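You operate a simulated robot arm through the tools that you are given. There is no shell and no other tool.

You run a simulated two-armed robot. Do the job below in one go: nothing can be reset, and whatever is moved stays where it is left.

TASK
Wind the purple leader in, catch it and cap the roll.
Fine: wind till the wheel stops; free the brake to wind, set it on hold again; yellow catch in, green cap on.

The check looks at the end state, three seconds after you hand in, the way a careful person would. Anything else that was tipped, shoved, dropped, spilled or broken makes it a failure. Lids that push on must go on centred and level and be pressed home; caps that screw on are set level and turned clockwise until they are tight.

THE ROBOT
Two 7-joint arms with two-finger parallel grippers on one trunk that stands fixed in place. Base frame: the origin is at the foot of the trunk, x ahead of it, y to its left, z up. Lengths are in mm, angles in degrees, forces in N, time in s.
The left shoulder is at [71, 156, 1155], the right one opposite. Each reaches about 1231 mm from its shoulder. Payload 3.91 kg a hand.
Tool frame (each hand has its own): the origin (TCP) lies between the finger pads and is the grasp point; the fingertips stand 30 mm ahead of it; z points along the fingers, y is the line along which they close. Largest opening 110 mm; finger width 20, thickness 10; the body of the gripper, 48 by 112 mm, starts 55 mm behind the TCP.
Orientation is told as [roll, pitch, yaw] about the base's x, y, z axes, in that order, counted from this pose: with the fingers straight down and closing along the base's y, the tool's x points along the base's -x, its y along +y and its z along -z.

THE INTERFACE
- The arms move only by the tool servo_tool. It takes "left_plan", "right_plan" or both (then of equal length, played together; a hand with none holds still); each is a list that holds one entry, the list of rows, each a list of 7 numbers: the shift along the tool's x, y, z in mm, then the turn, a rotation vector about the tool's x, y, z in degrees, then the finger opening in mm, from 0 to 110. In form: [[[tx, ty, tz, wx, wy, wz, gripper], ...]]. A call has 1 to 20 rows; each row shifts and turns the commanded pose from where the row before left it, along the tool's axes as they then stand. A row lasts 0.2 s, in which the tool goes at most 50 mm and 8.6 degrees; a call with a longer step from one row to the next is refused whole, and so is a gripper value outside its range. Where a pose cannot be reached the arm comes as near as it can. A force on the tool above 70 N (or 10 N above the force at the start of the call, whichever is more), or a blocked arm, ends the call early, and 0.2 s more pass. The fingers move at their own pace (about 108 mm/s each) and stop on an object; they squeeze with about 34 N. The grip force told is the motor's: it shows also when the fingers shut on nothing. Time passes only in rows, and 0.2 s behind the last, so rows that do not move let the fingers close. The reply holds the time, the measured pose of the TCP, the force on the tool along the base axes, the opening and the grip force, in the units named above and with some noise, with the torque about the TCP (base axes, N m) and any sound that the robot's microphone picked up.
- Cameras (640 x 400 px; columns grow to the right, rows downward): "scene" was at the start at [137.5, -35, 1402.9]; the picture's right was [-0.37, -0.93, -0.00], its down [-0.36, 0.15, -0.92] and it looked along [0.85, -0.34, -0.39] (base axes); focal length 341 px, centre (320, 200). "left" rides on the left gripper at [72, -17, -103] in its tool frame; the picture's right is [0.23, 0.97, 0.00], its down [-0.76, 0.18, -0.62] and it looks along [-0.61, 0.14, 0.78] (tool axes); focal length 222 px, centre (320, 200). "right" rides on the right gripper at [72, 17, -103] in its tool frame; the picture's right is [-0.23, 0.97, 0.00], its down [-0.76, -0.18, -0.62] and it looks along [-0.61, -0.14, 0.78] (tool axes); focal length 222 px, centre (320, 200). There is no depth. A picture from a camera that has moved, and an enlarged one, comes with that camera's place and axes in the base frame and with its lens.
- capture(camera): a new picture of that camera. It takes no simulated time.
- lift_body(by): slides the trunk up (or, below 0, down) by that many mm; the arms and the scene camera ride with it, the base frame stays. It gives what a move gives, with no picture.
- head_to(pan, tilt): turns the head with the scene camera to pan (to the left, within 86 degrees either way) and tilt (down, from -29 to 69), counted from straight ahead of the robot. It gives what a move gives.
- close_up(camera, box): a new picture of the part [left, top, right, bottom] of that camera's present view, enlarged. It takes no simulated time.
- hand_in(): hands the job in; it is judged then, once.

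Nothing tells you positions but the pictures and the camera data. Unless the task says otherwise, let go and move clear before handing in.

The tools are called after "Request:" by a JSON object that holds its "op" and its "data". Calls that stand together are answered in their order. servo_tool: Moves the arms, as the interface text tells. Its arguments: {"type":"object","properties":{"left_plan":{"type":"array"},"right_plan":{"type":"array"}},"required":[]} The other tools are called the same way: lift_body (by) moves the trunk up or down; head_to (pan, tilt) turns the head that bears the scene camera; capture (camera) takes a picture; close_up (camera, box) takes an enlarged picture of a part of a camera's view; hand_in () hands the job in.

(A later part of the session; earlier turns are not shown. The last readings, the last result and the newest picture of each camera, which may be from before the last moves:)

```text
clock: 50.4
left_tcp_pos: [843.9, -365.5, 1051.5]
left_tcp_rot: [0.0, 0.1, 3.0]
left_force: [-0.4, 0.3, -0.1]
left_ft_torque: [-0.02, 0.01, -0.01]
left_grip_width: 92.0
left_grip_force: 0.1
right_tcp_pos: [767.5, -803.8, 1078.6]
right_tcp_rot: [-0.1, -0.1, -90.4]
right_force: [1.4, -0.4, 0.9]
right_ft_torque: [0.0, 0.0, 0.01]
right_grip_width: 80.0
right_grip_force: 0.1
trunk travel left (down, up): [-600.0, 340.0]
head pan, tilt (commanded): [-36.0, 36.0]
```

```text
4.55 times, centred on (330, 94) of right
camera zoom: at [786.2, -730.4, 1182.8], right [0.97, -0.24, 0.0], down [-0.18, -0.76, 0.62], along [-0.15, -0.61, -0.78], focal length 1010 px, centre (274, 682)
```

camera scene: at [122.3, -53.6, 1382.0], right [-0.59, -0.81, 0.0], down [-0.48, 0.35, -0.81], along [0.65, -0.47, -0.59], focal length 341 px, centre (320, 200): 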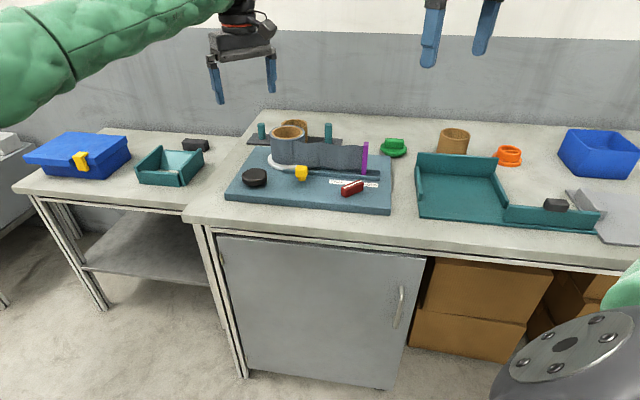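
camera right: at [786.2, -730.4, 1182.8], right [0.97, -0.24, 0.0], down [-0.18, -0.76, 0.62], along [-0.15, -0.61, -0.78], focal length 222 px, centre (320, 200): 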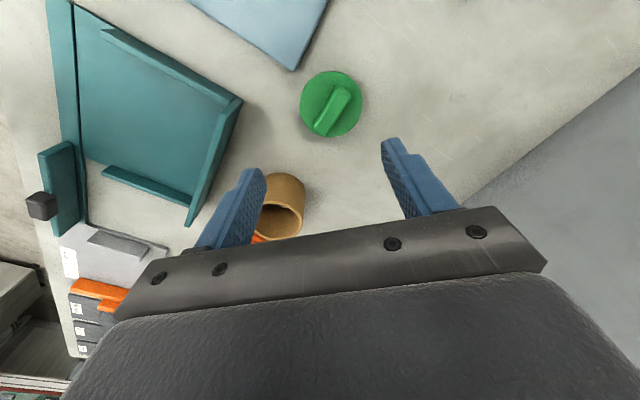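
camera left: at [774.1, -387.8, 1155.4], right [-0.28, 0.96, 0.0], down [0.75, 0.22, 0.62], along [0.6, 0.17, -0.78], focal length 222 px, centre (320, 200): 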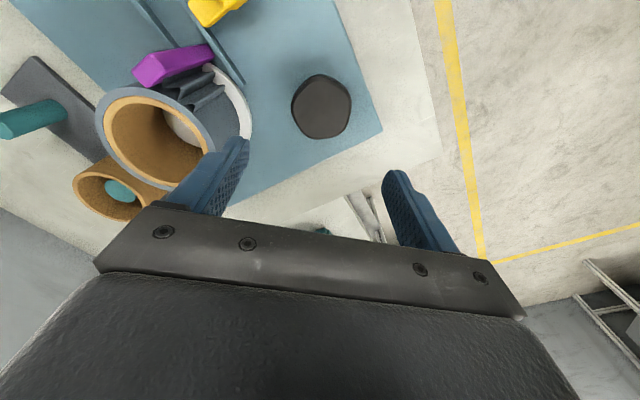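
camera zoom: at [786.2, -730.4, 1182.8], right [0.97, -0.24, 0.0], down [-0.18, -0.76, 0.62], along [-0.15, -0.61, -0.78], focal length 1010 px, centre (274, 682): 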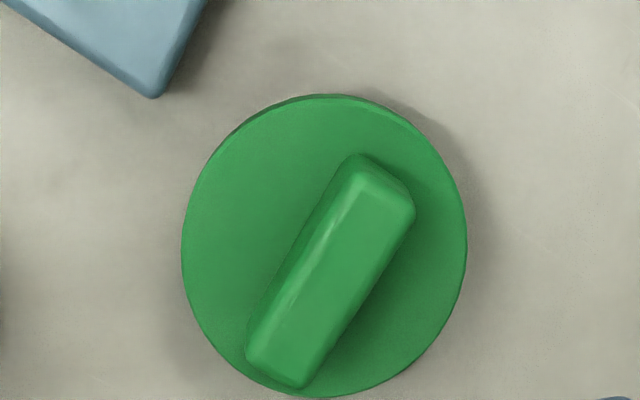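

Next the catch: I turn the left hand to about yaw −45 (in line with the board), close its fingers, and bring it behind the catch handle at a safe height.

Request:
{"op": "servo_tool", "data": {"left_plan": [[[0, 0, 0, 0, 0, 8, 80], [0, 0, 0, 0, 0, 8, 60], [0, 0, 0, 0, 0, 8, 40], [0, 0, 0, 0, 0, 8, 20], [0, 0, 0, 0, 0, 8, 0], [0, 0, 0, 0, 0, 8, 0], [6.7, -30.9, 10, 0, 0, 0, 0], [6.7, -30.9, 10, 0, 0, 0, 0], [6.7, -30.9, 10, 0, 0, 0, 0], [6.7, -30.9, 10, 0, 0, 0, 0]]]}}

Request:
{"op": "capture", "data": {"camera": "left"}}

Request:
{"op": "close_up", "data": {"camera": "scene", "box": [216, 90, 456, 240]}}

```text
clock: 52.6
left_tcp_pos: [740.3, -431.8, 1008.6]
left_tcp_rot: [0.0, 0.2, -45.1]
left_force: [0.4, -1.3, -0.2]
left_ft_torque: [0.02, 0.01, 0.04]
left_grip_width: 0.0
left_grip_force: 34.4
right_tcp_pos: [766.8, -803.7, 1078.1]
right_tcp_rot: [0.0, 0.0, -90.5]
right_force: [-0.4, 0.3, -0.7]
right_ft_torque: [0.0, 0.0, 0.0]
right_grip_width: 80.4
right_grip_force: 0.0
trunk travel left (down, up): [-600.0, 340.0]
head pan, tilt (commanded): [-36.0, 36.0]
```

```text
taken
camera left: at [677.2, -393.1, 1112.8], right [0.53, 0.85, 0.0], down [0.66, -0.41, 0.62], along [0.53, -0.33, -0.78], focal length 222 px, centre (320, 200)
```

left: 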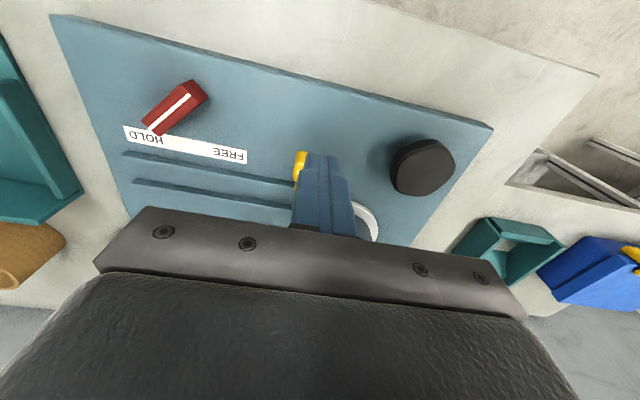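

```text
2.67 times, centred on (336, 165) of scene
camera zoom: at [122.2, -52.7, 1382.1], right [-0.59, -0.81, 0.0], down [-0.48, 0.35, -0.81], along [0.65, -0.47, -0.59], focal length 910 px, centre (277, 293)
```

zoom: 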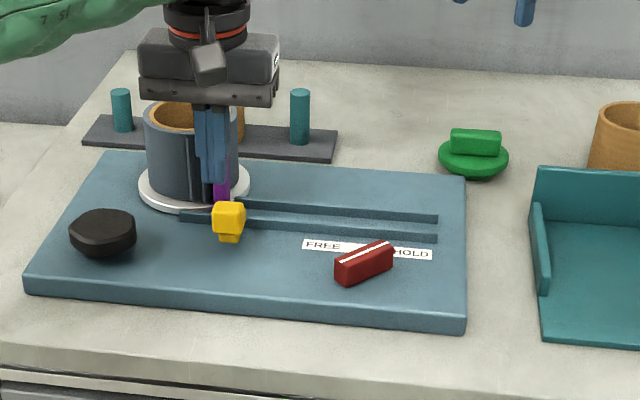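

The fingers now hang behind the catch, hiding part of it. I zoom in to judge the lateral alignment.

Request:
{"op": "close_up", "data": {"camera": "left", "box": [260, 130, 388, 210]}}

Request:
{"op": "close_up", "data": {"camera": "scene", "box": [270, 150, 334, 190]}}

```text
5.00 times, centred on (324, 170) of left
camera zoom: at [677.2, -393.1, 1112.8], right [0.53, 0.85, 0.0], down [0.66, -0.41, 0.62], along [0.53, -0.33, -0.78], focal length 1111 px, centre (300, 350)
```

zoom: 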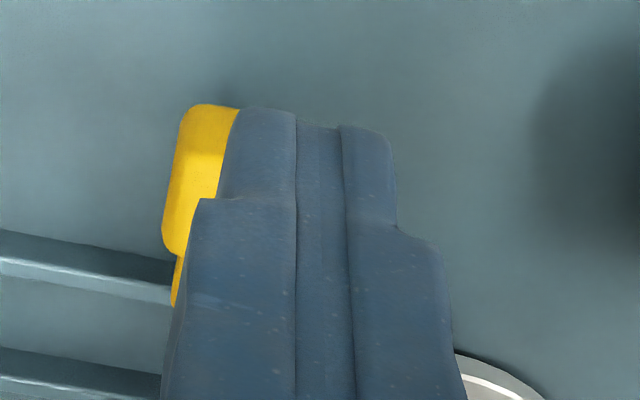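

```text
10.00 times, centred on (302, 170) of scene
camera zoom: at [122.2, -52.7, 1382.1], right [-0.59, -0.81, 0.0], down [-0.48, 0.35, -0.81], along [0.65, -0.47, -0.59], focal length 3412 px, centre (500, 500)
```

zoom: 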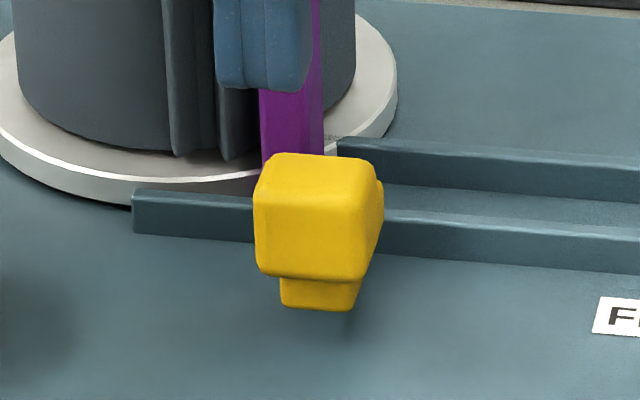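

The catch handle's near face is about 38 mm ahead and centred within 2 mm. I lower the closed fingers to its height behind it.

Request:
{"op": "servo_tool", "data": {"left_plan": [[[0, -1.5, 26, 0, 0, 0, 0], [0, 0, 26, 0, 0, 0, 0], [0, 0, 25, 0, 0, 0, 0]]]}}

Request:
{"op": "close_up", "data": {"camera": "scene", "box": [240, 120, 368, 200]}}

Request:
{"op": "close_up", "data": {"camera": "left", "box": [240, 100, 400, 200]}}

```text
clock: 53.4
left_tcp_pos: [735.7, -434.1, 931.7]
left_tcp_rot: [0.0, 0.1, -45.0]
left_force: [0.0, -0.2, 0.0]
left_ft_torque: [0.01, -0.03, -0.01]
left_grip_width: 0.0
left_grip_force: 34.1
right_tcp_pos: [768.0, -802.7, 1078.9]
right_tcp_rot: [-0.1, 0.0, -90.5]
right_force: [0.1, 0.1, 0.6]
right_ft_torque: [0.0, -0.02, -0.04]
right_grip_width: 79.9
right_grip_force: 0.1
trunk travel left (down, up): [-600.0, 340.0]
head pan, tilt (commanded): [-36.0, 36.0]
```

```text
5.00 times, centred on (304, 160) of scene
camera zoom: at [122.9, -52.3, 1382.0], right [-0.59, -0.81, 0.0], down [-0.48, 0.35, -0.81], along [0.65, -0.48, -0.59], focal length 1706 px, centre (400, 400)
```

zoom: 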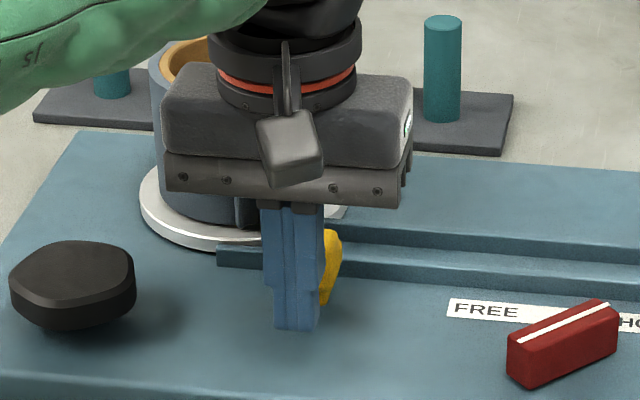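

```text
4.00 times, centred on (320, 150) of left
camera zoom: at [673.4, -395.2, 1035.7], right [0.53, 0.85, 0.0], down [0.66, -0.41, 0.62], along [0.53, -0.33, -0.78], focal length 888 px, centre (320, 400)
```

zoom: 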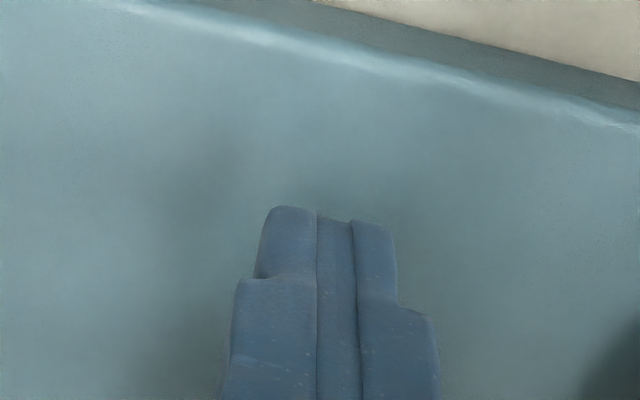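

The fingers are placed about 2–3 mm to one side. I correct that and push forward in small steps toward the roll side.

Request:
{"op": "servo_tool", "data": {"left_plan": [[[-5, -2, 0, 0, 0, 0, 0], [-6, 0, 0, 0, 0, 0, 0], [-6, 0, 0, 0, 0, 0, 0], [-5, 0, 0, 0, 0, 0, 0], [-4, 0, 0, 0, 0, 0, 0]]]}}

Request:
{"op": "close_up", "data": {"camera": "scene", "box": [240, 120, 368, 200]}}

Request:
{"op": "close_up", "data": {"camera": "left", "box": [240, 100, 400, 200]}}

```text
clock: 54.6
left_tcp_pos: [752.4, -454.0, 933.8]
left_tcp_rot: [0.0, 0.1, -44.9]
left_force: [-0.1, 0.1, 0.8]
left_ft_torque: [0.05, 0.0, -0.02]
left_grip_width: 0.1
left_grip_force: 33.8
right_tcp_pos: [765.9, -802.8, 1079.7]
right_tcp_rot: [0.1, 0.0, -90.5]
right_force: [-0.4, 0.0, -0.1]
right_ft_torque: [-0.01, 0.0, -0.01]
right_grip_width: 80.1
right_grip_force: 0.0
trunk travel left (down, up): [-600.0, 340.0]
head pan, tilt (commanded): [-36.0, 36.0]
```

```text
5.00 times, centred on (304, 160) of scene
camera zoom: at [122.4, -52.3, 1382.0], right [-0.59, -0.81, 0.0], down [-0.48, 0.35, -0.81], along [0.65, -0.48, -0.59], focal length 1706 px, centre (400, 400)
```

zoom: 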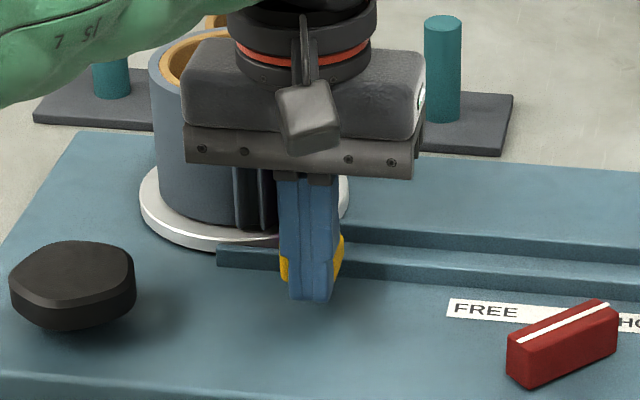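

```text
4.00 times, centred on (320, 150) of left
camera zoom: at [690.8, -415.9, 1036.7], right [0.53, 0.85, 0.0], down [0.66, -0.41, 0.62], along [0.53, -0.33, -0.78], focal length 888 px, centre (320, 400)
```

zoom: 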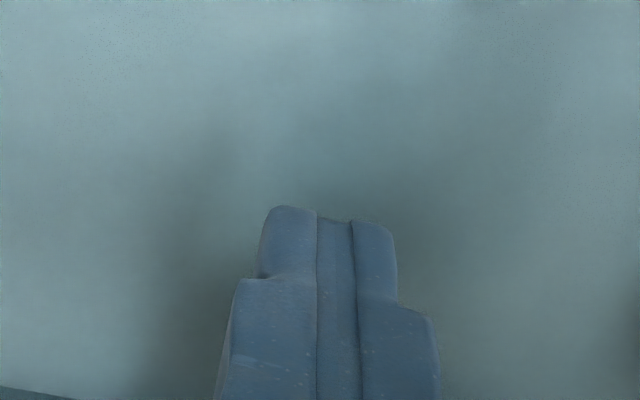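

The fingers are centred on the catch, with no contact yet. I push on in small steps.

Request:
{"op": "servo_tool", "data": {"left_plan": [[[-3, 0, 0, 0, 0, 0, 0], [-3, 0, 0, 0, 0, 0, 0], [-3, 0, 0, 0, 0, 0, 0], [-3, 0, 0, 0, 0, 0, 0]]]}}

Request:
{"op": "close_up", "data": {"camera": "scene", "box": [240, 120, 368, 200]}}

```text
clock: 55.6
left_tcp_pos: [761.5, -461.9, 932.1]
left_tcp_rot: [0.0, 0.1, -45.0]
left_force: [-0.5, 0.0, -0.1]
left_ft_torque: [0.0, 0.01, 0.02]
left_grip_width: 0.1
left_grip_force: 34.0
right_tcp_pos: [767.1, -803.5, 1079.3]
right_tcp_rot: [-0.1, -0.1, -90.5]
right_force: [0.1, 0.6, 0.8]
right_ft_torque: [0.02, 0.01, 0.0]
right_grip_width: 80.0
right_grip_force: 0.1
trunk travel left (down, up): [-600.0, 340.0]
head pan, tilt (commanded): [-36.0, 36.0]
```

```text
5.00 times, centred on (304, 160) of scene
camera zoom: at [123.0, -52.2, 1382.0], right [-0.59, -0.81, 0.0], down [-0.48, 0.35, -0.81], along [0.65, -0.48, -0.59], focal length 1706 px, centre (400, 400)
```

zoom: 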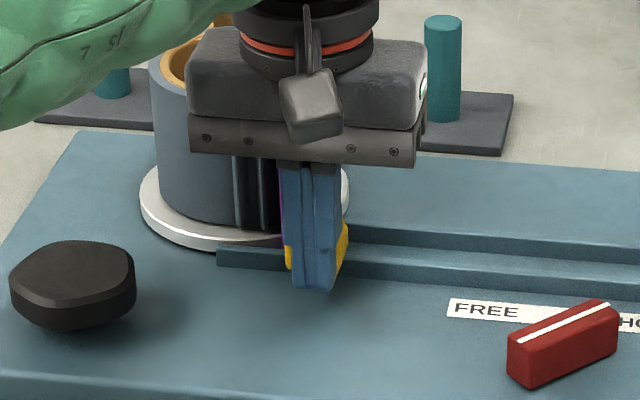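

The catch seems to be moving with hardly any force. I keep pushing gently until there is resistance.

Request:
{"op": "servo_tool", "data": {"left_plan": [[[-3, 0, 0, 0, 0, 0, 0], [-3, 0, 0, 0, 0, 0, 0], [-3, 0, 0, 0, 0, 0, 0]]]}}

Request:
{"op": "close_up", "data": {"camera": "scene", "box": [240, 120, 368, 200]}}

```text
clock: 56.4
left_tcp_pos: [762.6, -462.2, 933.2]
left_tcp_rot: [0.0, 0.0, -45.1]
left_force: [1.0, -0.3, 0.3]
left_ft_torque: [-0.02, -0.03, 0.02]
left_grip_width: 0.0
left_grip_force: 34.1
left hand out of reach, approached as far as the arm can: row 1, 3
right_tcp_pos: [766.8, -802.8, 1079.3]
right_tcp_rot: [0.0, 0.0, -90.5]
right_force: [-1.2, 0.4, 0.6]
right_ft_torque: [0.06, -0.02, 0.04]
right_grip_width: 80.1
right_grip_force: 0.0
trunk travel left (down, up): [-600.0, 340.0]
head pan, tilt (commanded): [-36.0, 36.0]
```

```text
5.00 times, centred on (304, 160) of scene
camera zoom: at [122.5, -52.1, 1382.1], right [-0.59, -0.81, 0.0], down [-0.48, 0.35, -0.81], along [0.65, -0.48, -0.59], focal length 1706 px, centre (400, 400)
```

zoom: 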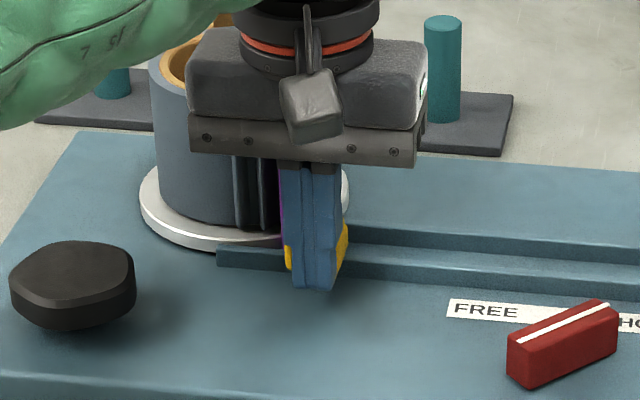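

The wrist limits this yaw here; the catch has slid in about 10 mm so far. I back off, turn the hand by 15° and check the catch before pushing further.

Request:
{"op": "servo_tool", "data": {"left_plan": [[[10, 0, 0, 0, 0, 0, 0], [15, 0, -20, 0, 0, 0, 0], [10, 0, -35, 0, 0, -7.5, 0], [0, 0, -25, 0, 0, -7.5, 0]]]}}

Request:
{"op": "close_up", "data": {"camera": "scene", "box": [256, 130, 336, 180]}}

Request:
{"op": "capture", "data": {"camera": "left"}}

```text
clock: 57.4
left_tcp_pos: [736.0, -437.7, 1014.5]
left_tcp_rot: [0.0, 0.0, -29.9]
left_force: [0.1, -1.1, -0.7]
left_ft_torque: [0.01, -0.02, -0.03]
left_grip_width: 0.0
left_grip_force: 33.7
right_tcp_pos: [766.7, -802.5, 1079.0]
right_tcp_rot: [0.0, 0.0, -90.5]
right_force: [-0.1, 0.3, -0.2]
right_ft_torque: [0.0, 0.01, 0.05]
right_grip_width: 80.2
right_grip_force: 0.0
trunk travel left (down, up): [-600.0, 340.0]
head pan, tilt (commanded): [-36.0, 36.0]
```

```text
8.00 times, centred on (296, 155) of scene
camera zoom: at [122.3, -52.2, 1382.0], right [-0.59, -0.81, 0.0], down [-0.48, 0.35, -0.81], along [0.65, -0.48, -0.59], focal length 2730 px, centre (512, 560)
```

zoom: 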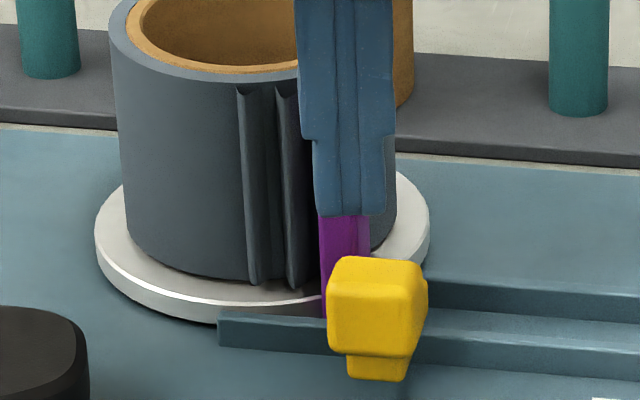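

```text
taken
camera left: at [665.9, -418.2, 1117.1], right [0.29, 0.96, 0.0], down [0.75, -0.23, 0.62], along [0.6, -0.18, -0.78], focal length 222 px, centre (320, 200)
```

left: 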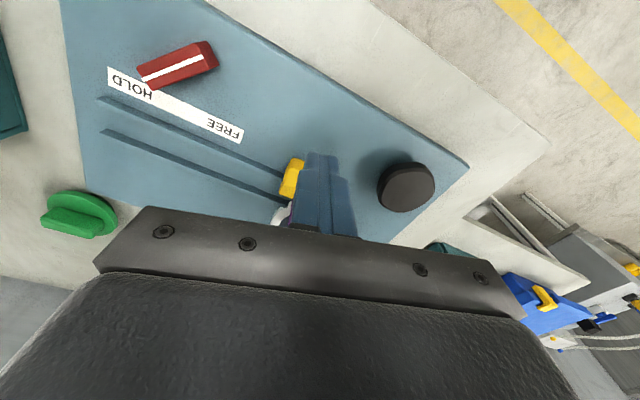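

The catch has moved in about 15 mm in total. I lower again at the new yaw and push on along the same line.

Request:
{"op": "servo_tool", "data": {"left_plan": [[[0, 0, 28, 0, 0, 0, 0], [0, 0, 28, 0, 0, 0, 0], [0, 0, 26, 0, 0, 0, 0], [-9.7, -2.5, 0, 0, 0, 0, 0], [-9.7, -2.5, 0, 0, 0, 0, 0], [-5.8, -1.5, 0, 0, 0, 0, 0], [-3.9, -1.0, 0, 0, 0, 0, 0], [-3.9, -1.0, 0, 0, 0, 0, 0]]]}}

Request:
{"op": "close_up", "data": {"camera": "scene", "box": [240, 120, 368, 200]}}

```text
clock: 59.2
left_tcp_pos: [760.7, -462.0, 931.5]
left_tcp_rot: [-0.1, 0.0, -30.0]
left_force: [0.5, -0.5, 1.8]
left_ft_torque: [-0.03, 0.0, 0.0]
left_grip_width: 0.2
left_grip_force: 34.1
right_tcp_pos: [767.4, -802.0, 1078.8]
right_tcp_rot: [0.0, 0.0, -90.5]
right_force: [0.8, 0.1, 0.2]
right_ft_torque: [0.02, 0.0, 0.01]
right_grip_width: 80.1
right_grip_force: 0.1
trunk travel left (down, up): [-600.0, 340.0]
head pan, tilt (commanded): [-36.0, 36.0]
```

```text
5.00 times, centred on (304, 160) of scene
camera zoom: at [122.4, -52.1, 1382.1], right [-0.59, -0.81, 0.0], down [-0.48, 0.35, -0.81], along [0.65, -0.48, -0.59], focal length 1706 px, centre (400, 400)
```

zoom: 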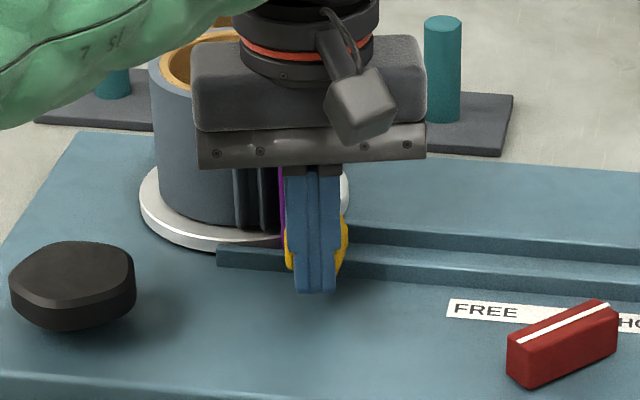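

The hand is back in touch with the catch. I push further in 3 mm steps.

Request:
{"op": "servo_tool", "data": {"left_plan": [[[-2.9, -0.75, 0, 0, 0, 0, 0], [-2.9, -0.75, 0, 0, 0, 0, 0], [-2.9, -0.75, 0, 0, 0, 0, 0]]]}}

Request:
{"op": "close_up", "data": {"camera": "scene", "box": [240, 120, 368, 200]}}

```text
clock: 60.0
left_tcp_pos: [760.7, -462.1, 931.7]
left_tcp_rot: [0.0, -0.1, -30.0]
left_force: [-1.6, -0.6, 2.5]
left_ft_torque: [-0.01, -0.03, 0.0]
left_grip_width: 0.2
left_grip_force: 34.3
left hand out of reach, approached as far as the arm can: row 1, 3
right_tcp_pos: [767.6, -802.2, 1080.6]
right_tcp_rot: [0.0, 0.0, -90.4]
right_force: [-0.4, -0.1, -0.4]
right_ft_torque: [-0.03, 0.02, -0.03]
right_grip_width: 80.1
right_grip_force: 0.0
trunk travel left (down, up): [-600.0, 340.0]
head pan, tilt (commanded): [-36.0, 36.0]
```

```text
5.00 times, centred on (304, 160) of scene
camera zoom: at [122.3, -52.0, 1382.1], right [-0.59, -0.81, 0.0], down [-0.48, 0.35, -0.81], along [0.65, -0.48, -0.59], focal length 1706 px, centre (400, 400)
```

zoom: 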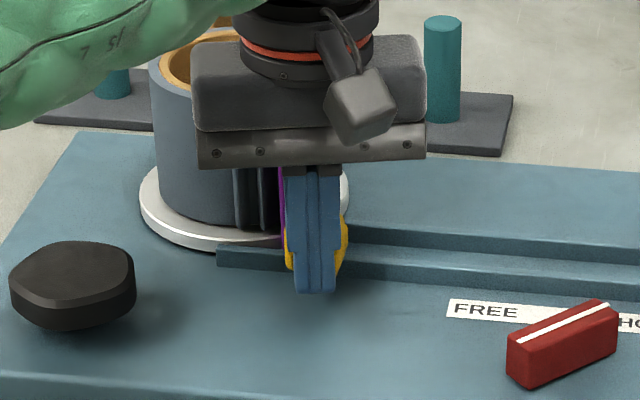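

The left arm cannot reach further across, so the right hand will finish pushing the catch. I withdraw the left hand to its own side.

Request:
{"op": "servo_tool", "data": {"left_plan": [[[9.7, 2.5, 0, 0, 0, 0, 0], [14, 3.5, -15, 0, 0, 0, 0], [0, 0, -40, 0, 0, 0, 0], [0, 0, -45, 0, 0, 0, 0], [0, 0, -45, 0, 0, 0, 0], [10, 38, 0, 0, 0, 0, 0], [10, 38, 0, 0, 0, 0, 0], [10, 38, 0, 0, 0, 0, 0], [10, 38, 0, 0, 0, 0, 0], [10, 38, 0, 0, 0, 0, 0], [10, 38, 0, 0, 0, 0, 0], [10, 38, 0, 0, 0, 0, 0]]]}}

Request:
{"op": "close_up", "data": {"camera": "scene", "box": [256, 130, 336, 180]}}

Request:
{"op": "capture", "data": {"camera": "scene"}}

```text
clock: 62.6
left_tcp_pos: [815.3, -178.3, 1076.3]
left_tcp_rot: [0.0, 0.0, -30.1]
left_force: [0.8, 1.1, -0.9]
left_ft_torque: [0.01, -0.01, 0.0]
left_grip_width: 0.4
left_grip_force: 33.7
right_tcp_pos: [766.5, -801.9, 1080.9]
right_tcp_rot: [-0.1, -0.1, -90.4]
right_force: [-0.1, -0.6, 0.8]
right_ft_torque: [-0.04, -0.03, -0.01]
right_grip_width: 80.0
right_grip_force: 0.0
trunk travel left (down, up): [-600.0, 340.0]
head pan, tilt (commanded): [-36.0, 36.0]
```

```text
8.00 times, centred on (296, 155) of scene
camera zoom: at [122.6, -50.7, 1382.1], right [-0.59, -0.81, 0.0], down [-0.48, 0.35, -0.81], along [0.65, -0.48, -0.59], focal length 2730 px, centre (512, 560)
```

zoom: 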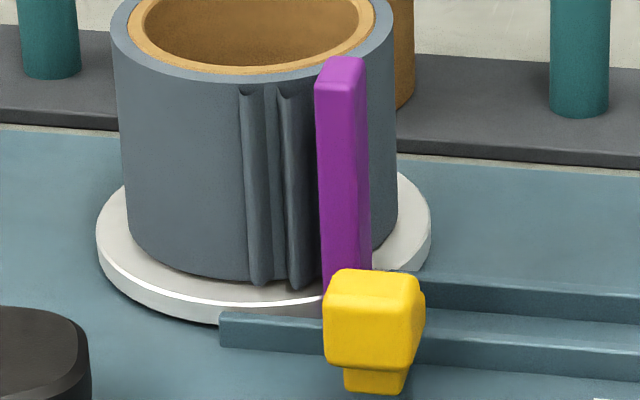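

```text
taken
camera scene: at [122.6, -50.7, 1382.1], right [-0.59, -0.81, 0.0], down [-0.48, 0.35, -0.81], along [0.65, -0.48, -0.59], focal length 341 px, centre (320, 200)
```

scene: 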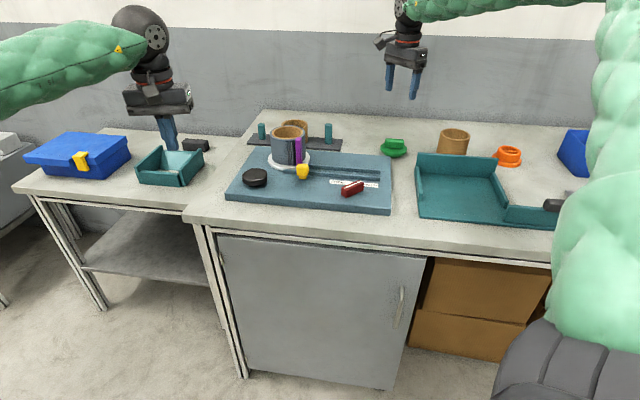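

The catch slid back a few millimetres when released, so it must be pushed fully home. I bring the right hand over behind it, at yaw −45 with the fingers closed.

Request:
{"op": "servo_tool", "data": {"right_plan": [[[46, -4.3, 2.5, 0, 0, 0, 60], [46, -4.3, 2.5, 0, 0, 0, 40], [46, -4.3, 2.5, 0, 0, 0, 20], [46, -4.3, 2.5, 0, 0, 0, 0], [46, -4.3, 2.5, 0, 0, 0, 0], [46, -4.3, 2.5, 0, 0, 0, 0], [46, -4.3, 2.5, 0, 0, 0, 0], [46, -4.3, 2.5, 0, 0, 0, 0], [0, 0, 0, 0, 0, -7.6, 0], [0, 0, 0, 0, 0, -7.6, 0], [0, 0, 0, 0, 0, -7.6, 0], [0, 0, 0, 0, 0, -7.6, 0], [0, 0, 0, 0, 0, -7.6, 0], [0, 0, 0, 0, 0, -7.6, 0]]]}}

Request:
{"op": "close_up", "data": {"camera": "scene", "box": [256, 130, 336, 180]}}

Request:
{"op": "capture", "data": {"camera": "right"}}

Request:
{"op": "capture", "data": {"camera": "scene"}}

```text
clock: 65.6
left_tcp_pos: [815.4, -178.7, 1077.4]
left_tcp_rot: [0.0, 0.1, -30.0]
left_force: [-0.6, 1.0, -0.2]
left_ft_torque: [0.01, -0.01, -0.02]
left_grip_width: 0.0
left_grip_force: 34.2
right_tcp_pos: [737.5, -435.6, 1060.5]
right_tcp_rot: [-0.1, 0.0, -44.8]
right_force: [0.6, -0.2, 0.8]
right_ft_torque: [0.01, 0.03, 0.03]
right_grip_width: 0.1
right_grip_force: 33.6
trunk travel left (down, up): [-600.0, 340.0]
head pan, tilt (commanded): [-36.0, 36.0]
```

```text
8.00 times, centred on (296, 155) of scene
camera zoom: at [122.6, -52.1, 1382.0], right [-0.59, -0.81, 0.0], down [-0.48, 0.35, -0.81], along [0.65, -0.48, -0.59], focal length 2730 px, centre (512, 560)
```

zoom: 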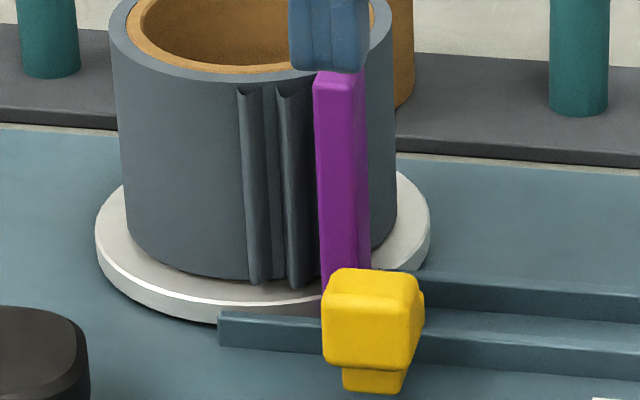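

```text
taken
camera right: at [699.7, -370.9, 1164.7], right [0.85, 0.53, 0.0], down [0.42, -0.66, 0.62], along [0.33, -0.53, -0.78], focal length 222 px, centre (320, 200)
```

right: 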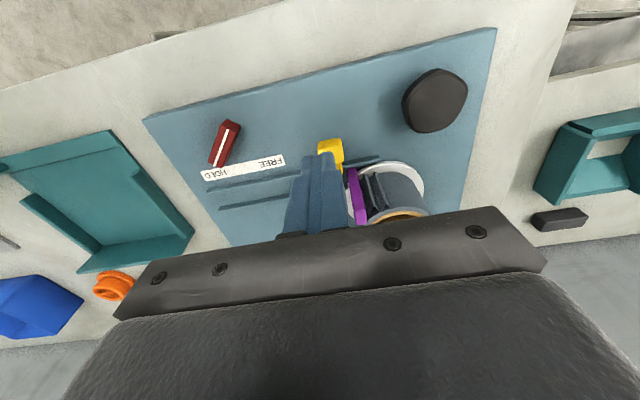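

```text
taken
camera scene: at [122.6, -52.1, 1382.0], right [-0.59, -0.81, 0.0], down [-0.48, 0.35, -0.81], along [0.65, -0.48, -0.59], focal length 341 px, centre (320, 200)
```

scene: 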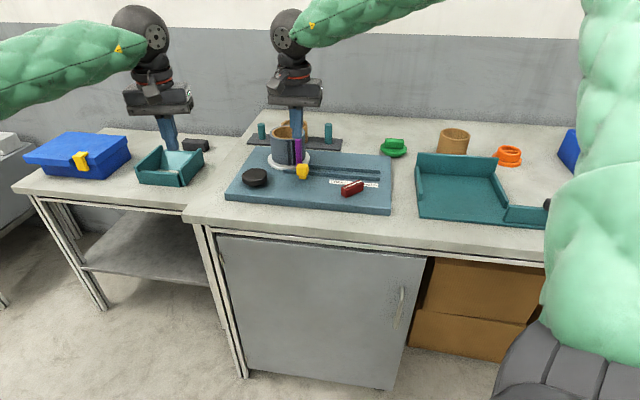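

The catch is steady now. I zoom in on the right camera to check the alignment of the fingers behind the catch.

Request:
{"op": "close_up", "data": {"camera": "right", "box": [260, 120, 420, 220]}}

```text
4.00 times, centred on (340, 170) of right
camera zoom: at [699.7, -370.9, 1164.7], right [0.85, 0.53, 0.0], down [0.42, -0.66, 0.62], along [0.33, -0.53, -0.78], focal length 888 px, centre (240, 320)
```

zoom: 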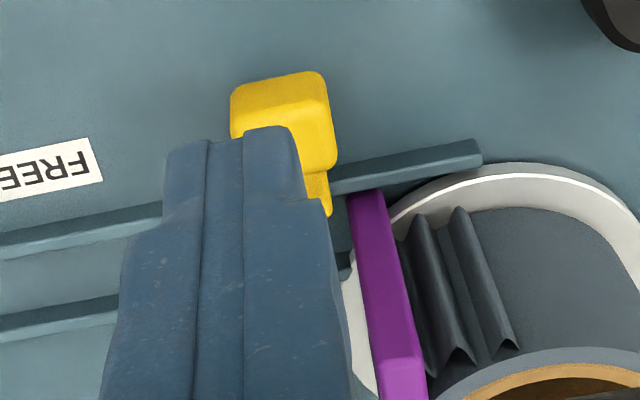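

I have a clear view: the catch handle is 3 mm to one side and its near face about 32 mm ahead of the fingers. I shift, go down behind it, and approach.

Request:
{"op": "servo_tool", "data": {"right_plan": [[[0, 3, 32, 0, 0, 0, 0], [0, 0, 36, 0, 0, 0, 0], [0, 0, 36, 0, 0, 0, 0], [0, 0, 24, 0, 0, 0, 0], [-8, 0, 0, 0, 0, 0, 0], [-8, 0, 0, 0, 0, 0, 0], [-8, 0, 0, 0, 0, 0, 0]]]}}

Request:
{"op": "close_up", "data": {"camera": "scene", "box": [240, 120, 368, 200]}}

Request:
{"op": "close_up", "data": {"camera": "right", "box": [240, 100, 440, 225]}}

```text
clock: 67.2
left_tcp_pos: [815.3, -180.7, 1076.3]
left_tcp_rot: [0.0, 0.0, -30.0]
left_force: [-0.9, 0.7, 0.4]
left_ft_torque: [0.02, -0.01, 0.0]
left_grip_width: 0.1
left_grip_force: 33.8
right_tcp_pos: [758.2, -448.9, 932.2]
right_tcp_rot: [0.0, 0.0, -44.9]
right_force: [0.7, 0.6, 0.5]
right_ft_torque: [0.04, 0.0, 0.01]
right_grip_width: 0.0
right_grip_force: 33.5
trunk travel left (down, up): [-600.0, 340.0]
head pan, tilt (commanded): [-36.0, 36.0]
```

```text
5.00 times, centred on (304, 160) of scene
camera zoom: at [122.6, -51.9, 1382.0], right [-0.59, -0.81, 0.0], down [-0.48, 0.35, -0.81], along [0.65, -0.48, -0.59], focal length 1706 px, centre (400, 400)
```

zoom: 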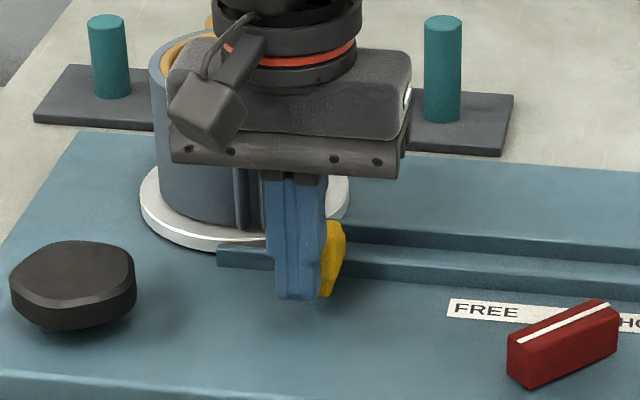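

```text
3.20 times, centred on (340, 162) of right
camera zoom: at [719.4, -384.9, 1036.7], right [0.85, 0.53, 0.0], down [0.41, -0.66, 0.62], along [0.33, -0.53, -0.78], focal length 711 px, centre (256, 320)
```

zoom: 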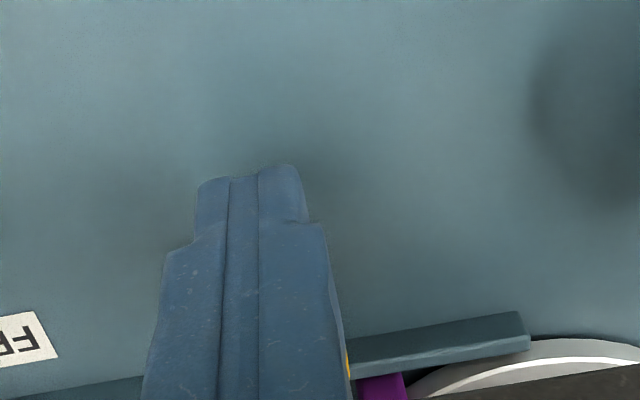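

The fingers are roughly centred on the catch (within a few mm). I push forward in small steps now.

Request:
{"op": "servo_tool", "data": {"right_plan": [[[-4, -2, 0, 0, 0, 0, 0], [-4, 0, 0, 0, 0, 0, 0], [-4, 0, 0, 0, 0, 0, 0], [-4, 0, 0, 0, 0, 0, 0]]]}}

Request:
{"op": "close_up", "data": {"camera": "scene", "box": [240, 120, 368, 200]}}

```text
clock: 68.2
left_tcp_pos: [815.9, -179.2, 1076.4]
left_tcp_rot: [0.0, 0.0, -30.0]
left_force: [0.5, 1.0, -0.6]
left_ft_torque: [0.0, 0.0, 0.01]
left_grip_width: 0.0
left_grip_force: 33.6
right_tcp_pos: [766.6, -462.0, 932.8]
right_tcp_rot: [0.0, 0.1, -44.9]
right_force: [-0.2, 0.0, 0.5]
right_ft_torque: [-0.01, 0.02, -0.01]
right_grip_width: 0.2
right_grip_force: 34.5
trunk travel left (down, up): [-600.0, 340.0]
head pan, tilt (commanded): [-36.0, 36.0]
```

```text
5.00 times, centred on (304, 160) of scene
camera zoom: at [122.7, -51.8, 1382.0], right [-0.59, -0.81, 0.0], down [-0.48, 0.35, -0.81], along [0.65, -0.48, -0.59], focal length 1706 px, centre (400, 400)
```

zoom: 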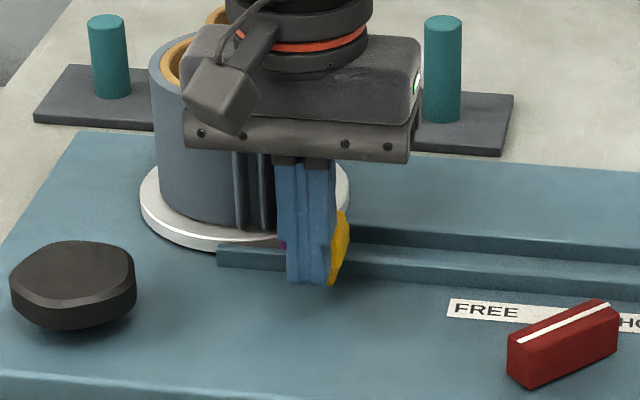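

The catch is sliding in with the fingers. I continue in small steps.

Request:
{"op": "servo_tool", "data": {"right_plan": [[[-4, 0, 0, 0, 0, 0, 0], [-4, 0, 0, 0, 0, 0, 0], [-3, 0, 0, 0, 0, 0, 0]]]}}

Request:
{"op": "close_up", "data": {"camera": "scene", "box": [240, 120, 368, 200]}}

Request:
{"op": "close_up", "data": {"camera": "right", "box": [240, 100, 440, 225]}}

```text
clock: 69.0
left_tcp_pos: [815.4, -180.6, 1076.3]
left_tcp_rot: [0.0, -0.1, -30.0]
left_force: [0.5, -1.0, 0.4]
left_ft_torque: [-0.02, 0.01, -0.03]
left_grip_width: 0.0
left_grip_force: 34.1
right_tcp_pos: [775.1, -470.0, 933.4]
right_tcp_rot: [0.0, 0.0, -44.9]
right_force: [-0.2, -0.5, -0.8]
right_ft_torque: [-0.04, -0.01, -0.04]
right_grip_width: 0.0
right_grip_force: 34.2
trunk travel left (down, up): [-600.0, 340.0]
head pan, tilt (commanded): [-36.0, 36.0]
```

```text
5.00 times, centred on (304, 160) of scene
camera zoom: at [122.6, -51.8, 1382.0], right [-0.59, -0.81, 0.0], down [-0.48, 0.35, -0.81], along [0.65, -0.48, -0.59], focal length 1706 px, centre (400, 400)
```

zoom: 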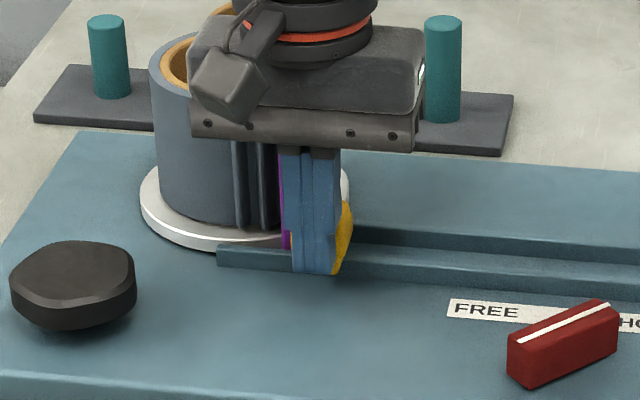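

```text
3.20 times, centred on (340, 162) of right
camera zoom: at [736.3, -405.9, 1037.0], right [0.85, 0.53, 0.0], down [0.41, -0.66, 0.62], along [0.33, -0.53, -0.78], focal length 711 px, centre (256, 320)
```

zoom: 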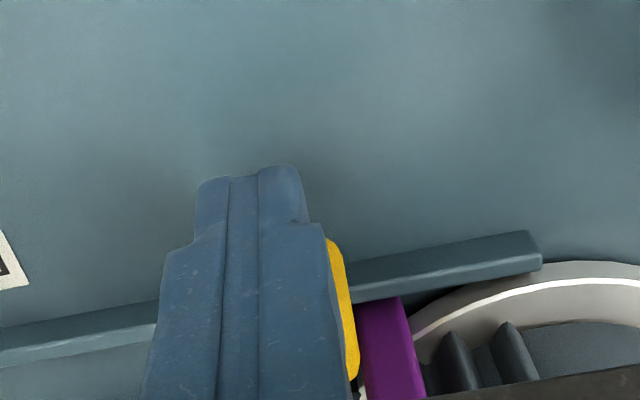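

The bolt is entering the channel right beside the leader. I continue until I feel the end.

Request:
{"op": "servo_tool", "data": {"right_plan": [[[-3, 0, 0, 0, 0, 0, 0], [-3, 0, 0, 0, 0, 0, 0], [-3, 0, 0, 0, 0, 0, 0]]]}}

Request:
{"op": "close_up", "data": {"camera": "scene", "box": [240, 120, 368, 200]}}

```text
clock: 69.8
left_tcp_pos: [815.4, -179.8, 1076.2]
left_tcp_rot: [0.0, 0.0, -30.1]
left_force: [0.4, 0.0, 0.3]
left_ft_torque: [-0.01, -0.02, 0.03]
left_grip_width: 0.0
left_grip_force: 33.5
right_tcp_pos: [780.7, -476.2, 933.5]
right_tcp_rot: [0.0, 0.1, -44.7]
right_force: [-1.4, 2.4, -0.5]
right_ft_torque: [0.02, -0.02, -0.01]
right_grip_width: 0.2
right_grip_force: 34.3
trunk travel left (down, up): [-600.0, 340.0]
head pan, tilt (commanded): [-36.0, 36.0]
```

```text
5.00 times, centred on (304, 160) of scene
camera zoom: at [122.5, -51.7, 1382.0], right [-0.59, -0.81, 0.0], down [-0.48, 0.35, -0.81], along [0.65, -0.48, -0.59], focal length 1706 px, centre (400, 400)
```

zoom: 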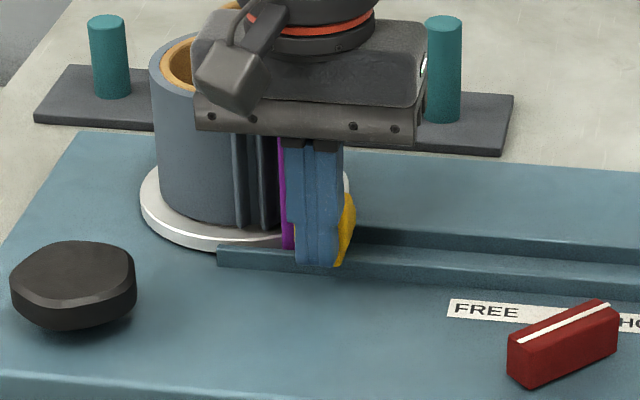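

A slight resistance appears. I go on in 2 mm steps.

Request:
{"op": "servo_tool", "data": {"right_plan": [[[-2, 0, 0, 0, 0, 0, 0], [-2, 0, 0, 0, 0, 0, 0], [-2, 0, 0, 0, 0, 0, 0]]]}}

Request:
{"op": "close_up", "data": {"camera": "right", "box": [240, 100, 440, 225]}}

```text
clock: 70.6
left_tcp_pos: [813.6, -177.2, 1078.5]
left_tcp_rot: [0.0, -0.1, -30.0]
left_force: [-1.0, -0.4, -1.3]
left_ft_torque: [-0.03, 0.03, 0.0]
left_grip_width: 0.0
left_grip_force: 34.3
right_tcp_pos: [781.0, -477.4, 933.9]
right_tcp_rot: [-0.2, 0.2, -44.8]
right_force: [-39.7, 34.9, -13.8]
right_ft_torque: [0.74, 0.36, -0.06]
right_grip_width: 0.0
right_grip_force: 33.8
trunk travel left (down, up): [-600.0, 340.0]
head pan, tilt (commanded): [-36.0, 36.0]
```

```text
3.20 times, centred on (340, 162) of right
camera zoom: at [744.1, -413.1, 1036.8], right [0.85, 0.53, 0.0], down [0.42, -0.66, 0.62], along [0.33, -0.53, -0.78], focal length 711 px, centre (256, 320)
```

zoom: 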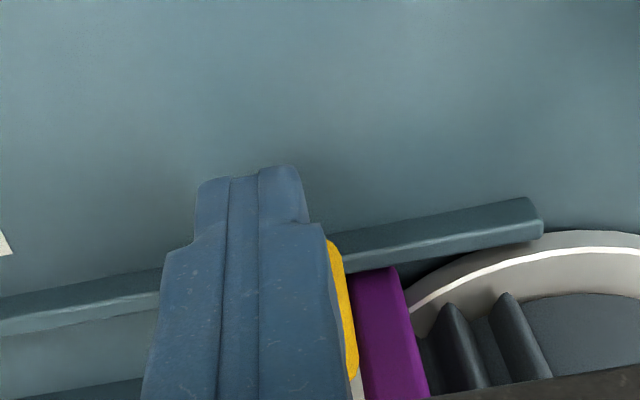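

A firm stop at about 50 N: the catch is fully home. I back away straight, then rise and check that it stays.

Request:
{"op": "servo_tool", "data": {"right_plan": [[[6, 0, 0, 0, 0, 0, 0], [10, 0, 0, 0, 0, 0, 0], [15, 0, 0, 0, 0, 0, 0], [10, 0, -30, 0, 0, 0, 0], [0, 0, -45, 0, 0, 0, 0], [0, 0, -45, 0, 0, 0, 0]]]}}

Request:
{"op": "close_up", "data": {"camera": "scene", "box": [256, 130, 336, 180]}}

Request:
{"op": "close_up", "data": {"camera": "right", "box": [240, 100, 440, 225]}}

```text
clock: 72.0
left_tcp_pos: [815.2, -179.3, 1076.9]
left_tcp_rot: [-0.1, -0.1, -30.0]
left_force: [0.1, 0.2, -0.1]
left_ft_torque: [0.02, -0.02, 0.01]
left_grip_width: 0.0
left_grip_force: 33.9
right_tcp_pos: [757.6, -450.9, 1052.6]
right_tcp_rot: [0.0, 0.0, -44.9]
right_force: [0.4, -0.5, 0.3]
right_ft_torque: [-0.02, 0.01, -0.01]
right_grip_width: 0.0
right_grip_force: 34.1
trunk travel left (down, up): [-600.0, 340.0]
head pan, tilt (commanded): [-36.0, 36.0]
```

```text
8.00 times, centred on (296, 155) of scene
camera zoom: at [121.8, -51.2, 1382.1], right [-0.59, -0.81, 0.0], down [-0.48, 0.35, -0.81], along [0.65, -0.48, -0.59], focal length 2730 px, centre (512, 560)
```

zoom: 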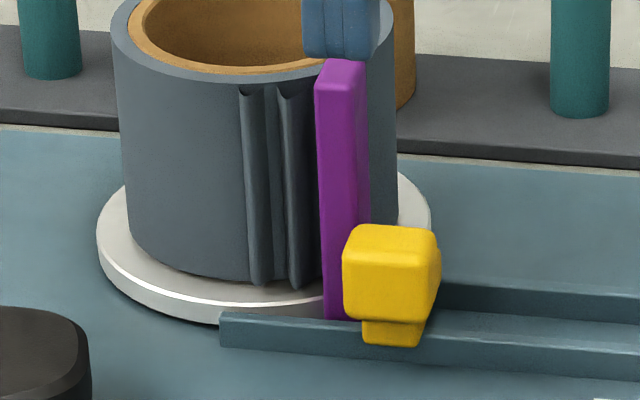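

```text
3.20 times, centred on (340, 162) of right
camera zoom: at [719.1, -386.6, 1156.9], right [0.85, 0.53, 0.0], down [0.41, -0.66, 0.62], along [0.33, -0.53, -0.78], focal length 711 px, centre (256, 320)
```

zoom: 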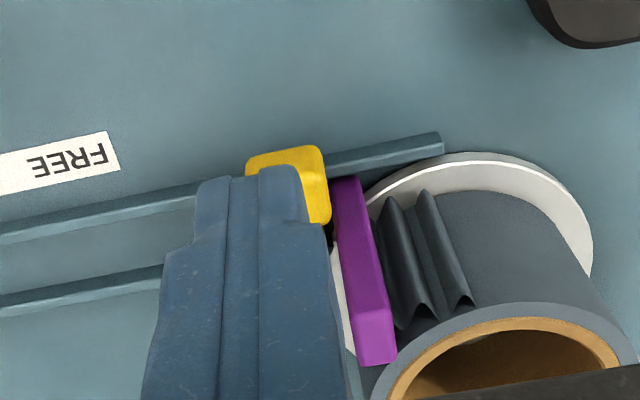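

The catch is home behind the leader and stays there. I move the right hand back over the green cap and open it.

Request:
{"op": "servo_tool", "data": {"right_plan": [[[-34, -30.5, -3.7, 0, 0, 0, 0], [-34, -30.5, -3.7, 0, 0, 0, 20], [-34, -30.5, -3.7, 0, 0, 0, 40], [-34, -30.5, -3.7, 0, 0, 0, 60], [-34, -30.5, -3.7, 0, 0, 0, 60], [-34, -30.5, -3.7, 0, 0, 0, 60], [-34, -30.5, -3.7, 0, 0, 0, 60], [-34, -30.5, -3.7, 0, 0, 0, 60]]]}}

Request:
{"op": "close_up", "data": {"camera": "scene", "box": [216, 90, 456, 240]}}

Request:
{"op": "capture", "data": {"camera": "right"}}

```text
clock: 73.8
left_tcp_pos: [816.6, -180.9, 1075.9]
left_tcp_rot: [0.0, 0.0, -30.1]
left_force: [1.2, 1.1, -0.6]
left_ft_torque: [0.04, 0.01, 0.01]
left_grip_width: 0.0
left_grip_force: 34.3
right_tcp_pos: [777.5, -813.5, 1081.7]
right_tcp_rot: [0.0, 0.1, -44.9]
right_force: [0.2, 0.4, 0.0]
right_ft_torque: [0.02, 0.0, -0.02]
right_grip_width: 59.8
right_grip_force: 0.0
trunk travel left (down, up): [-600.0, 340.0]
head pan, tilt (commanded): [-36.0, 36.0]
```

```text
2.67 times, centred on (336, 165) of scene
camera zoom: at [123.2, -52.5, 1381.9], right [-0.59, -0.81, 0.0], down [-0.48, 0.35, -0.81], along [0.65, -0.47, -0.59], focal length 910 px, centre (277, 293)
```

zoom: 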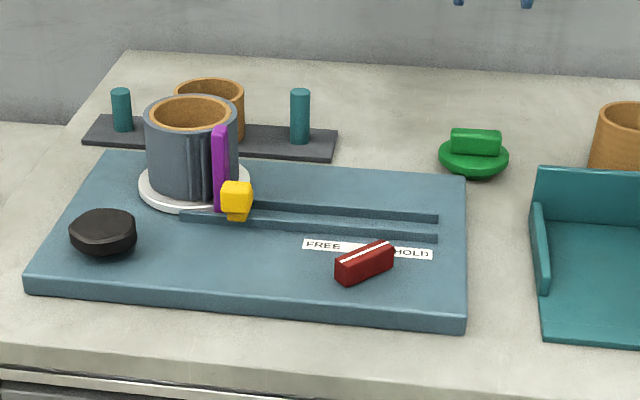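

```text
taken
camera right: at [739.2, -751.0, 1185.4], right [0.85, 0.53, 0.0], down [0.42, -0.66, 0.62], along [0.33, -0.53, -0.78], focal length 222 px, centre (320, 200)
```

right: 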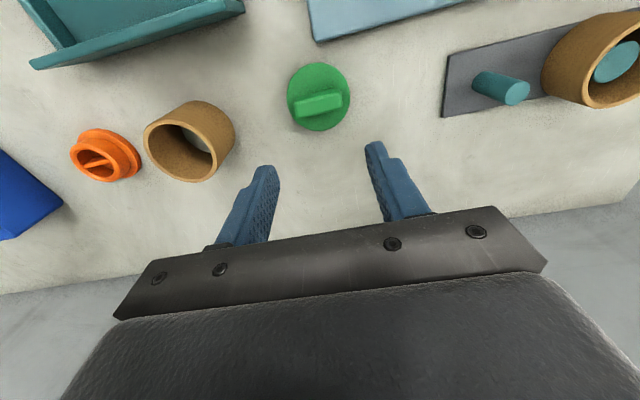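

Everything so far is in place. Now I look closely at the cap's handle to set the hand's yaw.

Request:
{"op": "close_up", "data": {"camera": "right", "box": [264, 50, 376, 120]}}

Request:
{"op": "close_up", "data": {"camera": "scene", "box": [362, 125, 426, 165]}}

```text
5.71 times, centred on (320, 85) of right
camera zoom: at [739.2, -751.0, 1185.4], right [0.85, 0.53, 0.0], down [0.42, -0.66, 0.62], along [0.33, -0.53, -0.78], focal length 1269 px, centre (320, 857)
```

zoom: 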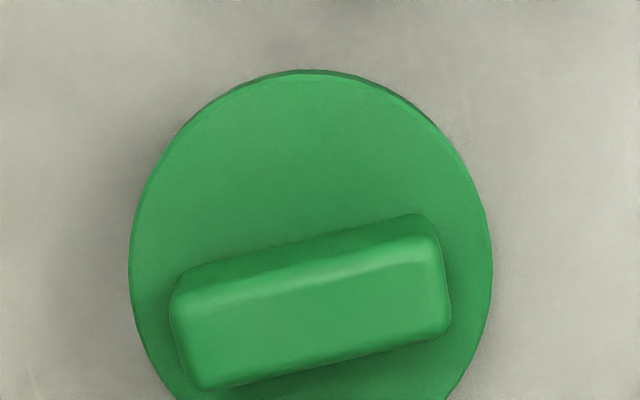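

```text
10.00 times, centred on (394, 145) of scene
camera zoom: at [123.2, -52.5, 1381.9], right [-0.59, -0.81, 0.0], down [-0.48, 0.35, -0.81], along [0.65, -0.47, -0.59], focal length 3412 px, centre (-420, 750)
```

zoom: 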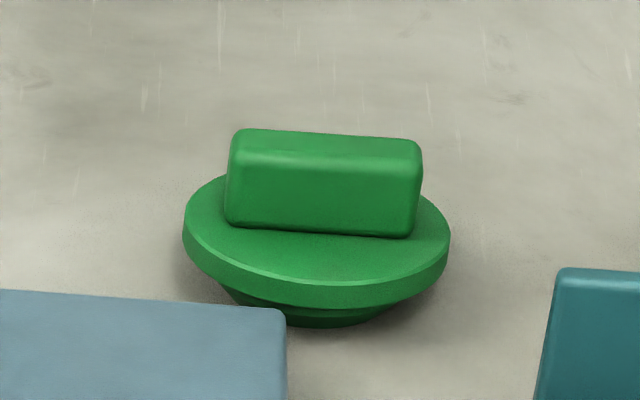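

The cap handle's centre is about (781, −819), lying along 45°, roughly 58×20 mm, top ≈902. I turn the right hand to yaw +45 to grip across it.

Request:
{"op": "servo_tool", "data": {"right_plan": [[[0, 0, 0, 0, 0, -8.2, 60], [0, 0, 0, 0, 0, -8.2, 60], [0, 0, 0, 0, 0, -8.2, 60], [0, 0, 0, 0, 0, -8.2, 60], [0, 0, 0, 0, 0, -8.2, 60], [0, 0, 0, 0, 0, -8.2, 60], [0, 0, 0, 0, 0, -8.2, 60], [0, 0, 0, 0, 0, -8.2, 60], [0, 0, 0, 0, 0, -8.2, 60], [0, 0, 0, 0, 0, -8.2, 60], [0, 0, 0, 0, 0, -8, 60]]]}}

Request:
{"op": "capture", "data": {"camera": "right"}}

```text
clock: 76.2
left_tcp_pos: [815.1, -178.8, 1078.1]
left_tcp_rot: [0.0, 0.0, -30.0]
left_force: [0.3, 0.1, 0.3]
left_ft_torque: [0.0, -0.02, -0.02]
left_grip_width: 0.0
left_grip_force: 33.7
right_tcp_pos: [664.2, -492.1, 1066.3]
right_tcp_rot: [-1.6, 0.4, 28.6]
right_force: [0.3, 0.0, 0.7]
right_ft_torque: [-0.04, -0.01, 0.0]
right_grip_width: 60.1
right_grip_force: 0.0
right hand out of reach, approached as far as the arm can: row 4, 5, 6, 7, 8, 9, 10, 11
trunk travel left (down, up): [-600.0, 340.0]
head pan, tilt (commanded): [-36.0, 36.0]
```

```text
taken
camera right: at [592.8, -508.0, 1170.8], right [-0.27, 0.96, -0.03], down [0.75, 0.23, 0.62], along [0.61, 0.14, -0.78], focal length 222 px, centre (320, 200)
```

right: 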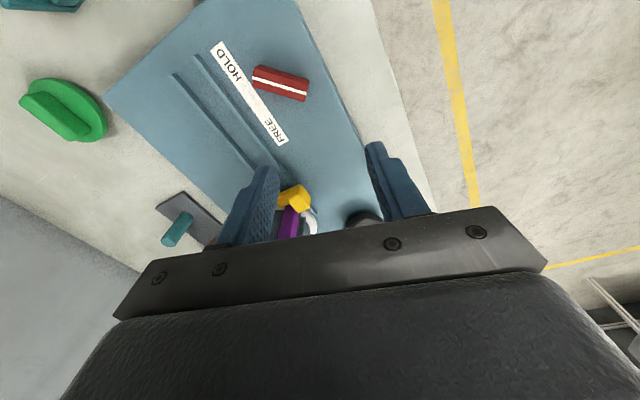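

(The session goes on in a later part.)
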